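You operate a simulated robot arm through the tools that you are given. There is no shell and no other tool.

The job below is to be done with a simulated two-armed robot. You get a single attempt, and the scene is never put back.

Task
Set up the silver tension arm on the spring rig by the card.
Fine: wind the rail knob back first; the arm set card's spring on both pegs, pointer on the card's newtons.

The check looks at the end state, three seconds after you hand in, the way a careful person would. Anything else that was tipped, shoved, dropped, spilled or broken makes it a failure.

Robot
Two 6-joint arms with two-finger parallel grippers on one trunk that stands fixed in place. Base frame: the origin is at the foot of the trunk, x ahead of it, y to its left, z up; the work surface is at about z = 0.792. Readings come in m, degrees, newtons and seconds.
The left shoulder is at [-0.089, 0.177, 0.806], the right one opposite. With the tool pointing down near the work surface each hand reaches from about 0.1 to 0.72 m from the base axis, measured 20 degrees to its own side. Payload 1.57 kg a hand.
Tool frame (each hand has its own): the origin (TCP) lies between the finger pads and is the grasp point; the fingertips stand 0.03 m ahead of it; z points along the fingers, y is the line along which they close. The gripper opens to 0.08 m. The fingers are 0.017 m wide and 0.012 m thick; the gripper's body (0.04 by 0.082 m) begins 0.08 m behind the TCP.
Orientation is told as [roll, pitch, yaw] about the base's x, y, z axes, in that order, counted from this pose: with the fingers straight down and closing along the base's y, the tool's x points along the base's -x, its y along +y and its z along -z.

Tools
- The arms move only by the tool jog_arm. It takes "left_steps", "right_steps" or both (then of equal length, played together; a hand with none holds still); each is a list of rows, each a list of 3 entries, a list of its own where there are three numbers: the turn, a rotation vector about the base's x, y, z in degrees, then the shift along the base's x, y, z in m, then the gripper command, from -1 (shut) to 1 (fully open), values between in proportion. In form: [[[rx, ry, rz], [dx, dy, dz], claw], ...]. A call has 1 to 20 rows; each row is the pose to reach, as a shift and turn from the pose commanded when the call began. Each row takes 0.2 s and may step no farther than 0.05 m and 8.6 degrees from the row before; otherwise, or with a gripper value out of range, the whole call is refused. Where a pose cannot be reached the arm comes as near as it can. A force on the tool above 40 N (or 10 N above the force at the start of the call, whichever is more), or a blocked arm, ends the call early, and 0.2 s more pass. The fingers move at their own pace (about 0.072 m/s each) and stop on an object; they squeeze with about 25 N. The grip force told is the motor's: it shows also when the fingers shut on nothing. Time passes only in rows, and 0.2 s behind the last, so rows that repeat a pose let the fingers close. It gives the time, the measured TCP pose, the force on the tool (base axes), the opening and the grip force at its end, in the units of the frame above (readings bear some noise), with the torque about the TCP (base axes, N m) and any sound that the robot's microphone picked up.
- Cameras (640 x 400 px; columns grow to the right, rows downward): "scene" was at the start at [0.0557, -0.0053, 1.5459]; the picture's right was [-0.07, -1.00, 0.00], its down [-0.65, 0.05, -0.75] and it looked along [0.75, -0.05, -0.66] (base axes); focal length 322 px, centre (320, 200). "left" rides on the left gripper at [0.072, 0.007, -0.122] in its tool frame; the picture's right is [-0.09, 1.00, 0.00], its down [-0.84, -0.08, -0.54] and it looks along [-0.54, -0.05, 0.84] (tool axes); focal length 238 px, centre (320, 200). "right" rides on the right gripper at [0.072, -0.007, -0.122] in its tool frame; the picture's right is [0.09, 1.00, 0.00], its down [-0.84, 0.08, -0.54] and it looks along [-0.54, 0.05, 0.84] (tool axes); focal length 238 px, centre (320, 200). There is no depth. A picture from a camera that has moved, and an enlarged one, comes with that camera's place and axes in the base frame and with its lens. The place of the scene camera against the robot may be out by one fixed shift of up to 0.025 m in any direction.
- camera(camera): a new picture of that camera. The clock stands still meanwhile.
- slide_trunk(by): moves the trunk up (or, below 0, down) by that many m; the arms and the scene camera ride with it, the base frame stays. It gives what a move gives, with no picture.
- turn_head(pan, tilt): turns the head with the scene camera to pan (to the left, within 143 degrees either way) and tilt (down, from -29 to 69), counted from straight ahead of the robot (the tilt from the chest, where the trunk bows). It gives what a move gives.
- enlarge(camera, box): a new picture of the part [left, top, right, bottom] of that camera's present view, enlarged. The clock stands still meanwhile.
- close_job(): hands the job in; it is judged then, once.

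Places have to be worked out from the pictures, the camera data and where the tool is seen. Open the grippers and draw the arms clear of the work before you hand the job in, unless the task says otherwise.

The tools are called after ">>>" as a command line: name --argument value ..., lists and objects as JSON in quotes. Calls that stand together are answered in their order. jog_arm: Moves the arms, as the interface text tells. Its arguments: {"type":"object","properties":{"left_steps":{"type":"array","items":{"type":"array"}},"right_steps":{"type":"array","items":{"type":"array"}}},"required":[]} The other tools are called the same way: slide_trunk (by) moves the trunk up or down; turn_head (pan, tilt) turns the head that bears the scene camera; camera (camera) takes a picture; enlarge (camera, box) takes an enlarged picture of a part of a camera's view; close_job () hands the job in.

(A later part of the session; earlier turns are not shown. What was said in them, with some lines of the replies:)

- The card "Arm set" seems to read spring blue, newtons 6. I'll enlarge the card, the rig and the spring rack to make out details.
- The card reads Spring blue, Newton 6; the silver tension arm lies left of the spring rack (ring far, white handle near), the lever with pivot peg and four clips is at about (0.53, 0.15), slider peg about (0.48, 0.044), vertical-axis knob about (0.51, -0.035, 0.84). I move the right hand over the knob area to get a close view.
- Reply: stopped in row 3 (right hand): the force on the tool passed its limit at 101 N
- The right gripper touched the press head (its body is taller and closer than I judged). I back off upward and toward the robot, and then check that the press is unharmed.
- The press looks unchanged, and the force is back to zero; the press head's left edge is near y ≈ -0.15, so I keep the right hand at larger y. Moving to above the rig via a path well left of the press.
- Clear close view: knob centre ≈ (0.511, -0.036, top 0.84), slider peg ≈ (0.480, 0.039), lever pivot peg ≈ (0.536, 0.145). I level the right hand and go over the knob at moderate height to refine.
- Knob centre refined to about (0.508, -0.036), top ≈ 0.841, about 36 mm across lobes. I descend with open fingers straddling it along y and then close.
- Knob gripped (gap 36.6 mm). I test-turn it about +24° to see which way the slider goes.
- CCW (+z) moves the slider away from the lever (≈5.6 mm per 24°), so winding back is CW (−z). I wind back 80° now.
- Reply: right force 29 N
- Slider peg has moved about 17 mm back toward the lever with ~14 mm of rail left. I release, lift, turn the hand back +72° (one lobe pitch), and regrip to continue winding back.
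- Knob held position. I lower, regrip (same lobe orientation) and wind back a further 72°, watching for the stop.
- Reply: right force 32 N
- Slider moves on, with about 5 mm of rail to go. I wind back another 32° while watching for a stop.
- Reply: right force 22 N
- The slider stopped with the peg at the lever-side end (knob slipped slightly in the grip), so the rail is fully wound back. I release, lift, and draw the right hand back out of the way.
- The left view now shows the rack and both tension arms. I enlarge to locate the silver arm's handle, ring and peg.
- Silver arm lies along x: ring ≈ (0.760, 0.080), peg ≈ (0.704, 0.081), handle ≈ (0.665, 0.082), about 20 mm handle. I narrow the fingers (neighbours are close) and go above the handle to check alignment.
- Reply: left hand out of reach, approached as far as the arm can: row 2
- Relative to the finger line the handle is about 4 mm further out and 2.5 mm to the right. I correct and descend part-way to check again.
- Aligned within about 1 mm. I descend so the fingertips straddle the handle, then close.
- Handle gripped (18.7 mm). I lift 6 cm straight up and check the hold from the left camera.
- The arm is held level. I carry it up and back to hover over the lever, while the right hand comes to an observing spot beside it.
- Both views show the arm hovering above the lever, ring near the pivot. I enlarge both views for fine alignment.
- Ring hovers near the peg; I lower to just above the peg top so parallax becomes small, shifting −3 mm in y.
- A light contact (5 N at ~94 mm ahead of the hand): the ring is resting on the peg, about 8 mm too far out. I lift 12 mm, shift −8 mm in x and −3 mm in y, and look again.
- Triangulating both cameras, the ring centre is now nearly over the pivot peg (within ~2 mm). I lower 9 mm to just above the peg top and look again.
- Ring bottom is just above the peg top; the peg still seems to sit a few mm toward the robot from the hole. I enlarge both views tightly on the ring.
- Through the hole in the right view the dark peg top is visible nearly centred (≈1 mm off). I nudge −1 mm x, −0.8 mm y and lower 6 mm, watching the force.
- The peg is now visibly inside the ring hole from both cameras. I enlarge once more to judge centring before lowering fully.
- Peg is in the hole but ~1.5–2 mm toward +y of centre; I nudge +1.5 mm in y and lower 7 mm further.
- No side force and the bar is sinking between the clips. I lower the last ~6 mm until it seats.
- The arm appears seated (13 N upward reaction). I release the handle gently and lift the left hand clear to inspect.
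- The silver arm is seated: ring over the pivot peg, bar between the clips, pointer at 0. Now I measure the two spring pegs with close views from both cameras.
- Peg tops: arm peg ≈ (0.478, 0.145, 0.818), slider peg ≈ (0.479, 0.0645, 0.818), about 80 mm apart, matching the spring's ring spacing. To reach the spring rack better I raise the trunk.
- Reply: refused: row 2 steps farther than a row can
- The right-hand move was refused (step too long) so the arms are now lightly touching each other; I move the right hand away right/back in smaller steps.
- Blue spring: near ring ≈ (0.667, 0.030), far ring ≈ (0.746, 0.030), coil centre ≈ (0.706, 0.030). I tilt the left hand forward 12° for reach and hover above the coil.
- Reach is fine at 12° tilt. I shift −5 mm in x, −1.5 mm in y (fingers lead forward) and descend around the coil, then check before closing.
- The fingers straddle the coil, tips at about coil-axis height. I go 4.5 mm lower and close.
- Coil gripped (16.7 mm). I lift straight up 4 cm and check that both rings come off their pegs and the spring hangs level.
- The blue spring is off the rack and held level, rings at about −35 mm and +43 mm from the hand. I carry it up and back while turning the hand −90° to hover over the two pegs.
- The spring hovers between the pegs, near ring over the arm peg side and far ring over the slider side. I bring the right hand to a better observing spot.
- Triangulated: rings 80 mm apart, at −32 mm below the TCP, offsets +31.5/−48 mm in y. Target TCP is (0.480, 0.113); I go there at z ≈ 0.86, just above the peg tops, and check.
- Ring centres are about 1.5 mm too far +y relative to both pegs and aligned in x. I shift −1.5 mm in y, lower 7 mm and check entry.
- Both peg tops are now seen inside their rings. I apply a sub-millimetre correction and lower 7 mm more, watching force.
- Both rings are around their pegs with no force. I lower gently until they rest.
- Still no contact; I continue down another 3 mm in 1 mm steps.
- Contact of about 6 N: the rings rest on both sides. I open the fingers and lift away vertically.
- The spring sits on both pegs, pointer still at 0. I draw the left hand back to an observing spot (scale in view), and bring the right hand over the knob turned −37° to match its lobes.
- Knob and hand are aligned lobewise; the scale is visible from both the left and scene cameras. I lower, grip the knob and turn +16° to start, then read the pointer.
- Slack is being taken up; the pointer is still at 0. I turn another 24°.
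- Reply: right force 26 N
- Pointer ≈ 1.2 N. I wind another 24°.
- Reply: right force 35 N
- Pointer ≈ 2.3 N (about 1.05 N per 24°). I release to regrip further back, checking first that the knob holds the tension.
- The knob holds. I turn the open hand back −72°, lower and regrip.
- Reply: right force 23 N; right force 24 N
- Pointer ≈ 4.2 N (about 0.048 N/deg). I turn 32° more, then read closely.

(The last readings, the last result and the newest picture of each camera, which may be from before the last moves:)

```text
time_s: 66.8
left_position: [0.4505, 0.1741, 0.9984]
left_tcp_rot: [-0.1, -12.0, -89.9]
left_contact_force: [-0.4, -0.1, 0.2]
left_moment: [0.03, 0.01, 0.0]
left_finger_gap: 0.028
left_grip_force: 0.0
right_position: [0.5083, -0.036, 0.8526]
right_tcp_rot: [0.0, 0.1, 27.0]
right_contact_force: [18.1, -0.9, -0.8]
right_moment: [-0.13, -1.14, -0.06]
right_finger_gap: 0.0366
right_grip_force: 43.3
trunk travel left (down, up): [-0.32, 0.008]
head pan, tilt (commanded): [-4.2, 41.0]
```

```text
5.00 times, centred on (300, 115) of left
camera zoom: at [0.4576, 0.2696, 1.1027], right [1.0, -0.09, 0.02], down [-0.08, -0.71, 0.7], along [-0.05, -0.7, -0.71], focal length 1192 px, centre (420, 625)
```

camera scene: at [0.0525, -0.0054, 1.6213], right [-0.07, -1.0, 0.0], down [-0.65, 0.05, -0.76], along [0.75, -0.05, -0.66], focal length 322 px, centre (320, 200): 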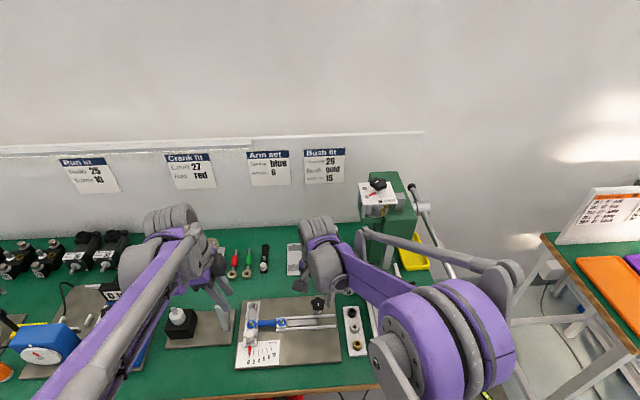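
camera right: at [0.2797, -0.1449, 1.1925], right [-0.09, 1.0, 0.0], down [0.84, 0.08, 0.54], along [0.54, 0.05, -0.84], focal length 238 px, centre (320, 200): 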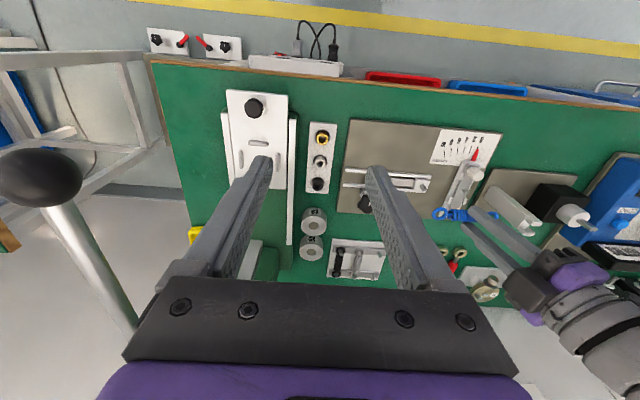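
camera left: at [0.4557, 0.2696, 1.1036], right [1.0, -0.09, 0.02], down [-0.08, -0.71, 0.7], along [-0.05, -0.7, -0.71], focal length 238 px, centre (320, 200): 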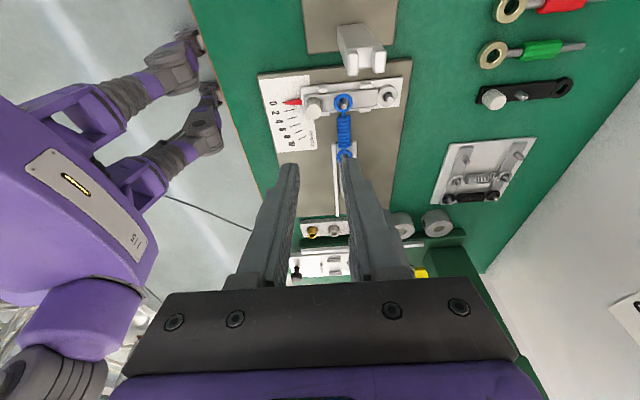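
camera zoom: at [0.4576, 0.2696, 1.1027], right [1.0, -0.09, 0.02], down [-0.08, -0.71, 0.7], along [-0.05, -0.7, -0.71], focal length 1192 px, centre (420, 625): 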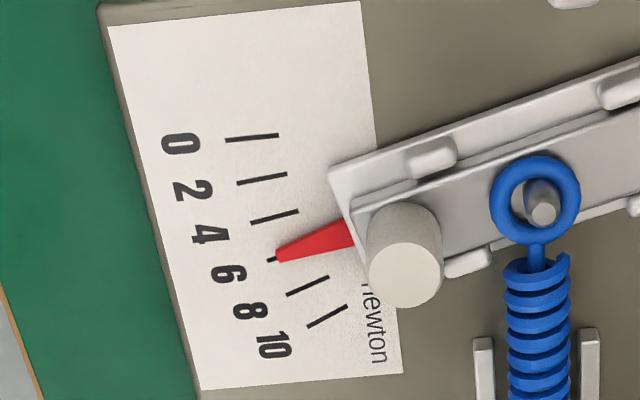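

Reading with parallax from both cameras gives ≈ 5.8 N. I turn 4° more and re-read.

>>> jog_arm --right_steps '[[[0, 0, 2], [0, 0, 0], -0.6], [[0, 0, 4], [0, 0, 0], -0.6], [[0, 0, 4], [0, 0, 0], -0.6]]'

>>> enlarge --camera "scene" --box '[240, 325, 300, 370]'

>>> enlarge --camera "left" --box '[260, 75, 340, 155]'

```text
time_s: 67.6
left_position: [0.4518, 0.1732, 0.9977]
left_tcp_rot: [-0.1, -12.1, -89.8]
left_contact_force: [-0.2, 1.0, 0.3]
left_moment: [-0.02, 0.01, -0.01]
left_finger_gap: 0.0278
left_grip_force: 0.0
right_position: [0.5083, -0.0363, 0.8519]
right_tcp_rot: [0.0, 0.0, 30.9]
right_contact_force: [27.5, -4.8, 4.8]
right_moment: [-0.45, 0.24, -0.19]
right_finger_gap: 0.0363
right_grip_force: 43.0
trunk travel left (down, up): [-0.32, 0.008]
head pan, tilt (commanded): [-4.2, 41.0]
```

```text
8.89 times, centred on (270, 348) of scene
camera zoom: at [0.0563, -0.0058, 1.6214], right [-0.07, -1.0, 0.0], down [-0.66, 0.05, -0.75], along [0.75, -0.05, -0.66], focal length 2861 px, centre (764, -1111)
```

zoom: 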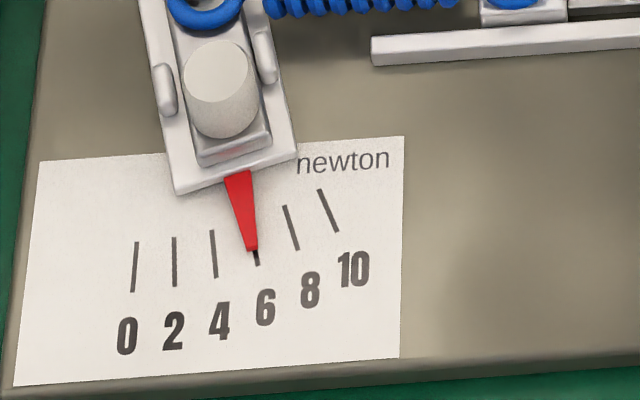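

```text
5.00 times, centred on (300, 115) of left
camera zoom: at [0.4584, 0.2693, 1.1028], right [1.0, -0.09, 0.02], down [-0.08, -0.71, 0.7], along [-0.05, -0.7, -0.71], focal length 1192 px, centre (420, 625)
```

zoom: 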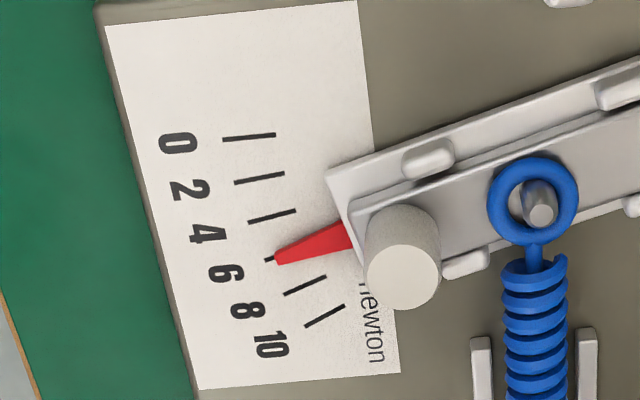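

Pointer now reads ≈ 5.95. I release the knob, lift the right hand and check the reading from the right camera directly.

>>> jog_arm --right_steps '[[[0, 0, 0], [0, 0, 0], -0.2], [[0, 0, 0], [0, 0, 0], 0.6], [[0, 0, 0], [0, 0, 0], 0.6], [[0, 0, 0], [0, 0, 0.035], 0.6], [[0, 0, -8], [-0.01, 0, 0.07], 0.6], [[0, 0, -16], [-0.03, 0.0, 0.1], 0.6], [[0, 0, -24], [-0.06, 0.01, 0.12], 0.6], [[0, 0, -31], [-0.09, 0.02, 0.12], 0.6], [[0, 0, -31], [-0.11, 0.03, 0.12], 0.6], [[0, 0, -31], [-0.11, 0.03, 0.12], 0.6]]'

>>> camera --camera "right"

>>> enlarge --camera "scene" --box '[240, 325, 300, 370]'

>>> enlarge --camera "left" --box '[260, 75, 340, 155]'

```text
time_s: 69.8
left_position: [0.4493, 0.1743, 0.999]
left_tcp_rot: [0.0, -11.9, -90.0]
left_contact_force: [-0.4, 0.4, 0.5]
left_moment: [-0.01, 0.0, -0.01]
left_finger_gap: 0.0281
left_grip_force: 0.1
right_position: [0.3955, -0.006, 0.973]
right_tcp_rot: [0.0, 0.0, 0.0]
right_contact_force: [0.1, 0.8, -0.1]
right_moment: [-0.05, -0.01, 0.02]
right_finger_gap: 0.0639
right_grip_force: 0.1
trunk travel left (down, up): [-0.32, 0.008]
head pan, tilt (commanded): [-4.2, 41.0]
```

```text
taken
camera right: at [0.3228, -0.0129, 1.0951], right [-0.09, 1.0, 0.0], down [0.84, 0.08, 0.54], along [0.54, 0.05, -0.84], focal length 238 px, centre (320, 200)
```

right: 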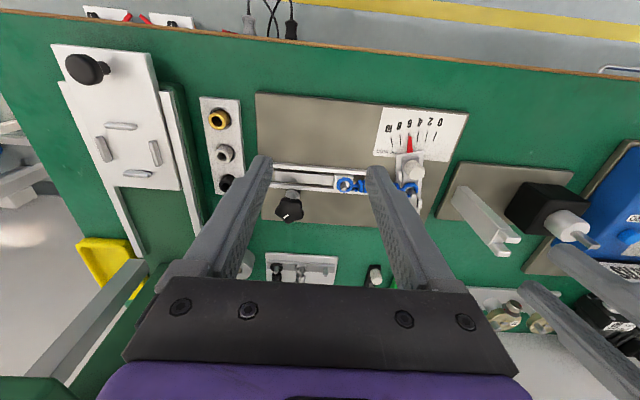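

```text
8.89 times, centred on (270, 348) of scene
camera zoom: at [0.0533, -0.0054, 1.6214], right [-0.07, -1.0, 0.0], down [-0.65, 0.05, -0.75], along [0.75, -0.05, -0.66], focal length 2861 px, centre (764, -1111)
```

zoom: 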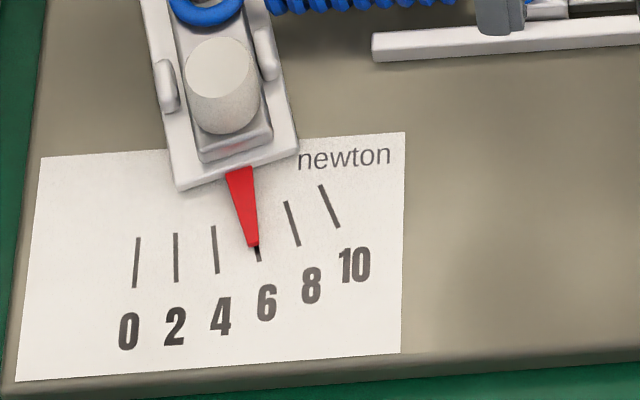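

```text
5.00 times, centred on (300, 115) of left
camera zoom: at [0.4563, 0.2696, 1.1034], right [1.0, -0.09, 0.02], down [-0.08, -0.71, 0.7], along [-0.05, -0.7, -0.71], focal length 1192 px, centre (420, 625)
```

zoom: 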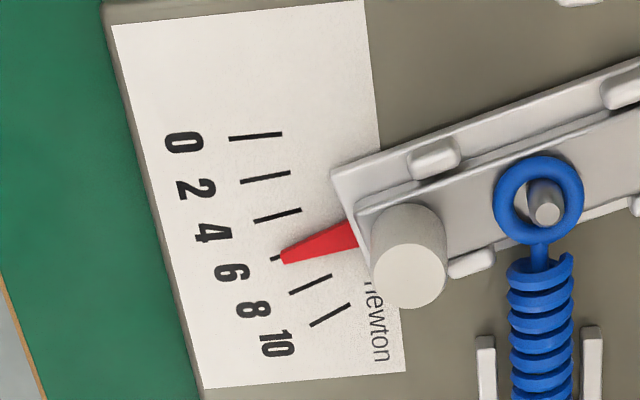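

The tension held. I zoom the right camera onto the scale for a third viewpoint.

>>> enlarge --camera "right" --box '[380, 105, 450, 165]'

>>> enlarge --camera "scene" --box '[255, 330, 285, 355]'

>>> enlarge --camera "left" --box '[275, 95, 315, 130]'

```text
6.67 times, centred on (415, 135) of right
camera zoom: at [0.3228, -0.0129, 1.0951], right [-0.09, 1.0, 0.0], down [0.84, 0.08, 0.54], along [0.54, 0.05, -0.84], focal length 1589 px, centre (-313, 633)
```

zoom: 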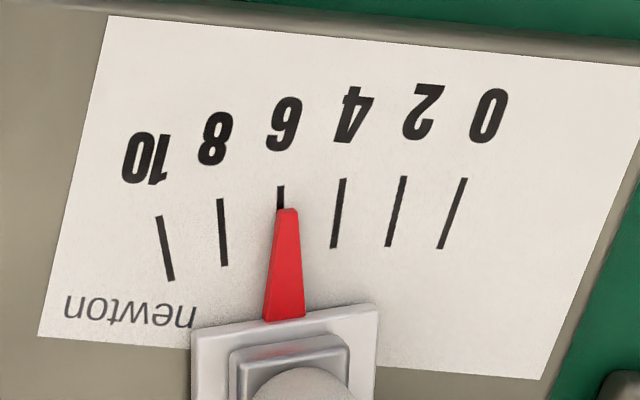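

```text
16.00 times, centred on (270, 342) of scene
camera zoom: at [0.0533, -0.0054, 1.6214], right [-0.07, -1.0, 0.0], down [-0.65, 0.05, -0.75], along [0.75, -0.05, -0.66], focal length 5151 px, centre (1120, -2080)
```

zoom: 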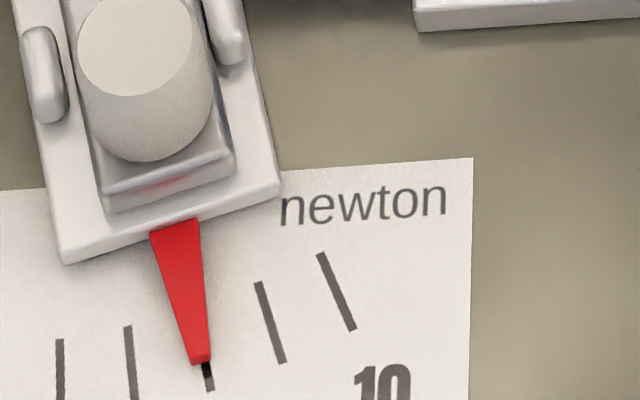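

```text
11.43 times, centred on (295, 112) of left
camera zoom: at [0.4563, 0.2696, 1.1034], right [1.0, -0.09, 0.02], down [-0.08, -0.71, 0.7], along [-0.05, -0.7, -0.71], focal length 2724 px, centre (606, 1200)
```

zoom: 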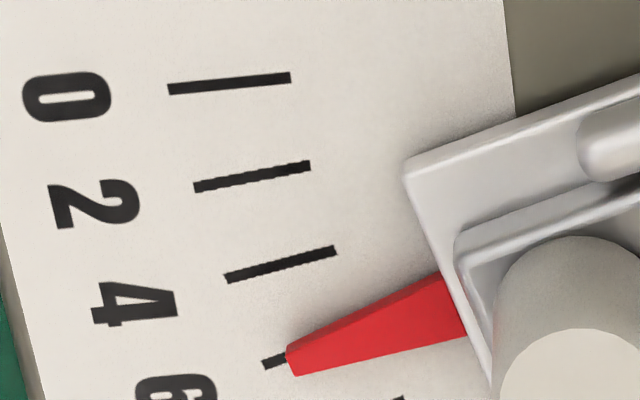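

All three viewpoints, corrected for the pointer's ~2 mm height, agree on ≈ 5.95 N. Now I check the spring rings and the arm seating.

>>> enlarge --camera "left" --box '[280, 70, 410, 170]'

>>> enlarge --camera "scene" --box '[230, 290, 340, 365]'

>>> enlarge --camera "right" --box '[260, 140, 450, 230]'

```text
4.00 times, centred on (345, 120) of left
camera zoom: at [0.4563, 0.2696, 1.1034], right [1.0, -0.09, 0.02], down [-0.08, -0.71, 0.7], along [-0.05, -0.7, -0.71], focal length 953 px, centre (220, 520)
```

zoom: 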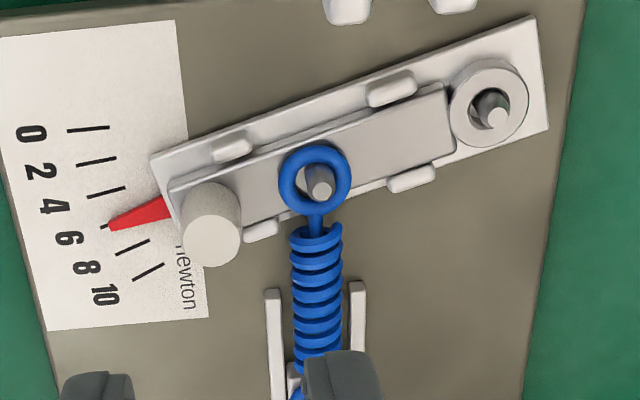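

```text
5.33 times, centred on (285, 328) of scene
camera zoom: at [0.0533, -0.0054, 1.6214], right [-0.07, -1.0, 0.0], down [-0.65, 0.05, -0.75], along [0.75, -0.05, -0.66], focal length 1717 px, centre (507, -480)
```

zoom: 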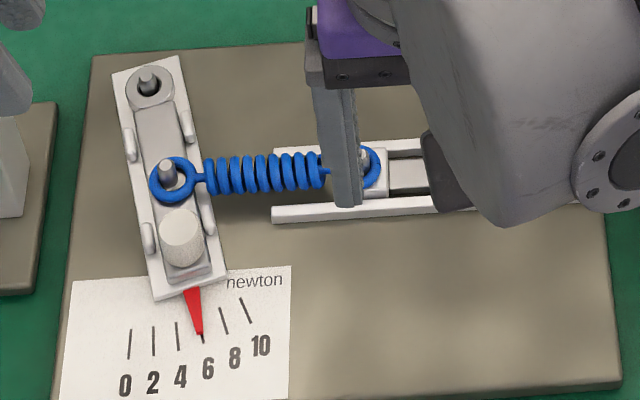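

```text
3.37 times, centred on (355, 185) of right
camera zoom: at [0.3228, -0.0129, 1.0951], right [-0.09, 1.0, 0.0], down [0.84, 0.08, 0.54], along [0.54, 0.05, -0.84], focal length 803 px, centre (202, 250)
```

zoom: 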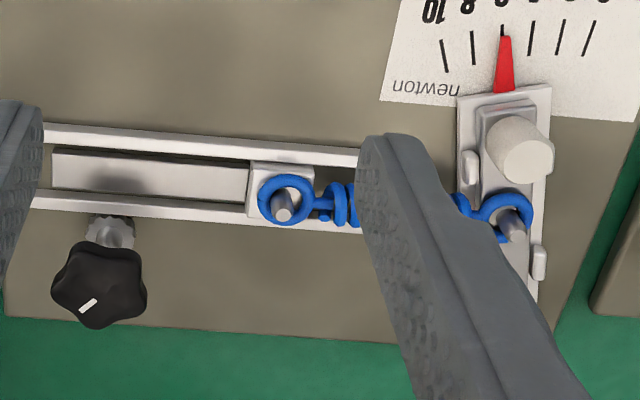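

Everything is in place: silver arm on the pivot and between the clips, blue spring on both pegs, pointer on 6. I draw both arms up and clear with grippers open.

>>> jog_arm --left_steps '[[[0, 0, 0], [0, 0.01, 0.03], 0.2], [[0, 0, 0], [0, 0.03, 0.06], 0.6], [[0, 0, 0], [0, 0.055, 0.09], 1], [[0, 0, 0], [0, 0.08, 0.11], 1], [[0, 0, 0], [0, 0.08, 0.11], 1]]' --right_steps '[[[0, 0, 0], [0, 0, 0.04], 0.6], [[0, 0, 0], [-0.02, -0.02, 0.075], 0.8], [[0, 0, 0], [-0.035, -0.055, 0.1], 1], [[0, 0, 0], [-0.04, -0.09, 0.12], 1], [[0, 0, 0], [-0.04, -0.12, 0.12], 1]]'

>>> camera --camera "scene"

>>> enlarge --camera "scene" --box '[225, 285, 345, 370]'

```text
time_s: 71.0
left_position: [0.4478, 0.2532, 1.1106]
left_tcp_rot: [0.0, -12.0, -90.0]
left_contact_force: [-0.1, 0.5, -0.5]
left_moment: [0.01, -0.01, -0.02]
left_finger_gap: 0.08
left_grip_force: 0.1
right_position: [0.3561, -0.127, 1.094]
right_tcp_rot: [0.1, -0.1, 0.0]
right_contact_force: [-0.8, -0.3, 0.7]
right_moment: [0.04, 0.01, 0.02]
right_finger_gap: 0.0797
right_grip_force: 0.0
trunk travel left (down, up): [-0.32, 0.008]
head pan, tilt (commanded): [-4.2, 41.0]
```

```text
taken
camera scene: at [0.0529, -0.0061, 1.6213], right [-0.07, -1.0, 0.0], down [-0.65, 0.05, -0.75], along [0.75, -0.05, -0.66], focal length 322 px, centre (320, 200)
```

scene: 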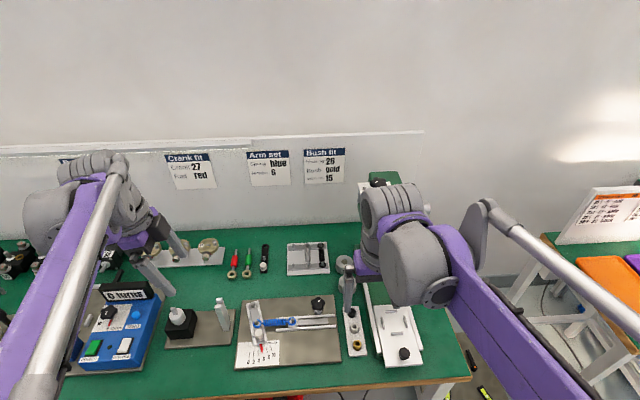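

```text
4.71 times, centred on (285, 328) of scene
camera zoom: at [0.0529, -0.0061, 1.6213], right [-0.07, -1.0, 0.0], down [-0.65, 0.05, -0.75], along [0.75, -0.05, -0.66], focal length 1515 px, centre (485, -400)
```

zoom: 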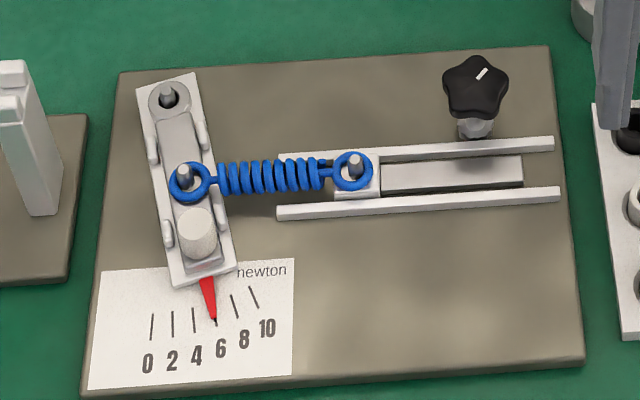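

The arms are clear, grippers open, and the pointer still rests on the 6 mark with nothing else disturbed. I hand the job in.

>>> close_job

```text
The job is handed in.
```

The silver tension arm is set up on the spring rig by the card, with the blue spring fitted and the pointer on 6 newtons.

- **Winding back:** I wound the rail knob back until the slider reached its stop at the lever end before fitting anything.
- **Fitting:** The silver arm's ring is over the lever's pivot peg and its bar lies between the four clips. The blue spring is on both the arm peg and the slider peg.
- **Reading:** The pointer reads about 5.95 N, estimated from three camera views and corrected for its height above the scale. It held after I let go of the knob.
- **Contact with the press:** Early on the right gripper bumped the press head. The force peaked at 101 N and that move stopped early. The press and its handle looked unmoved afterwards.
- **Arms touching:** Later the two arms touched each other lightly. I saw nothing else out of place on the bench.

Both grippers were open and both arms were clear of the rig when I handed in.
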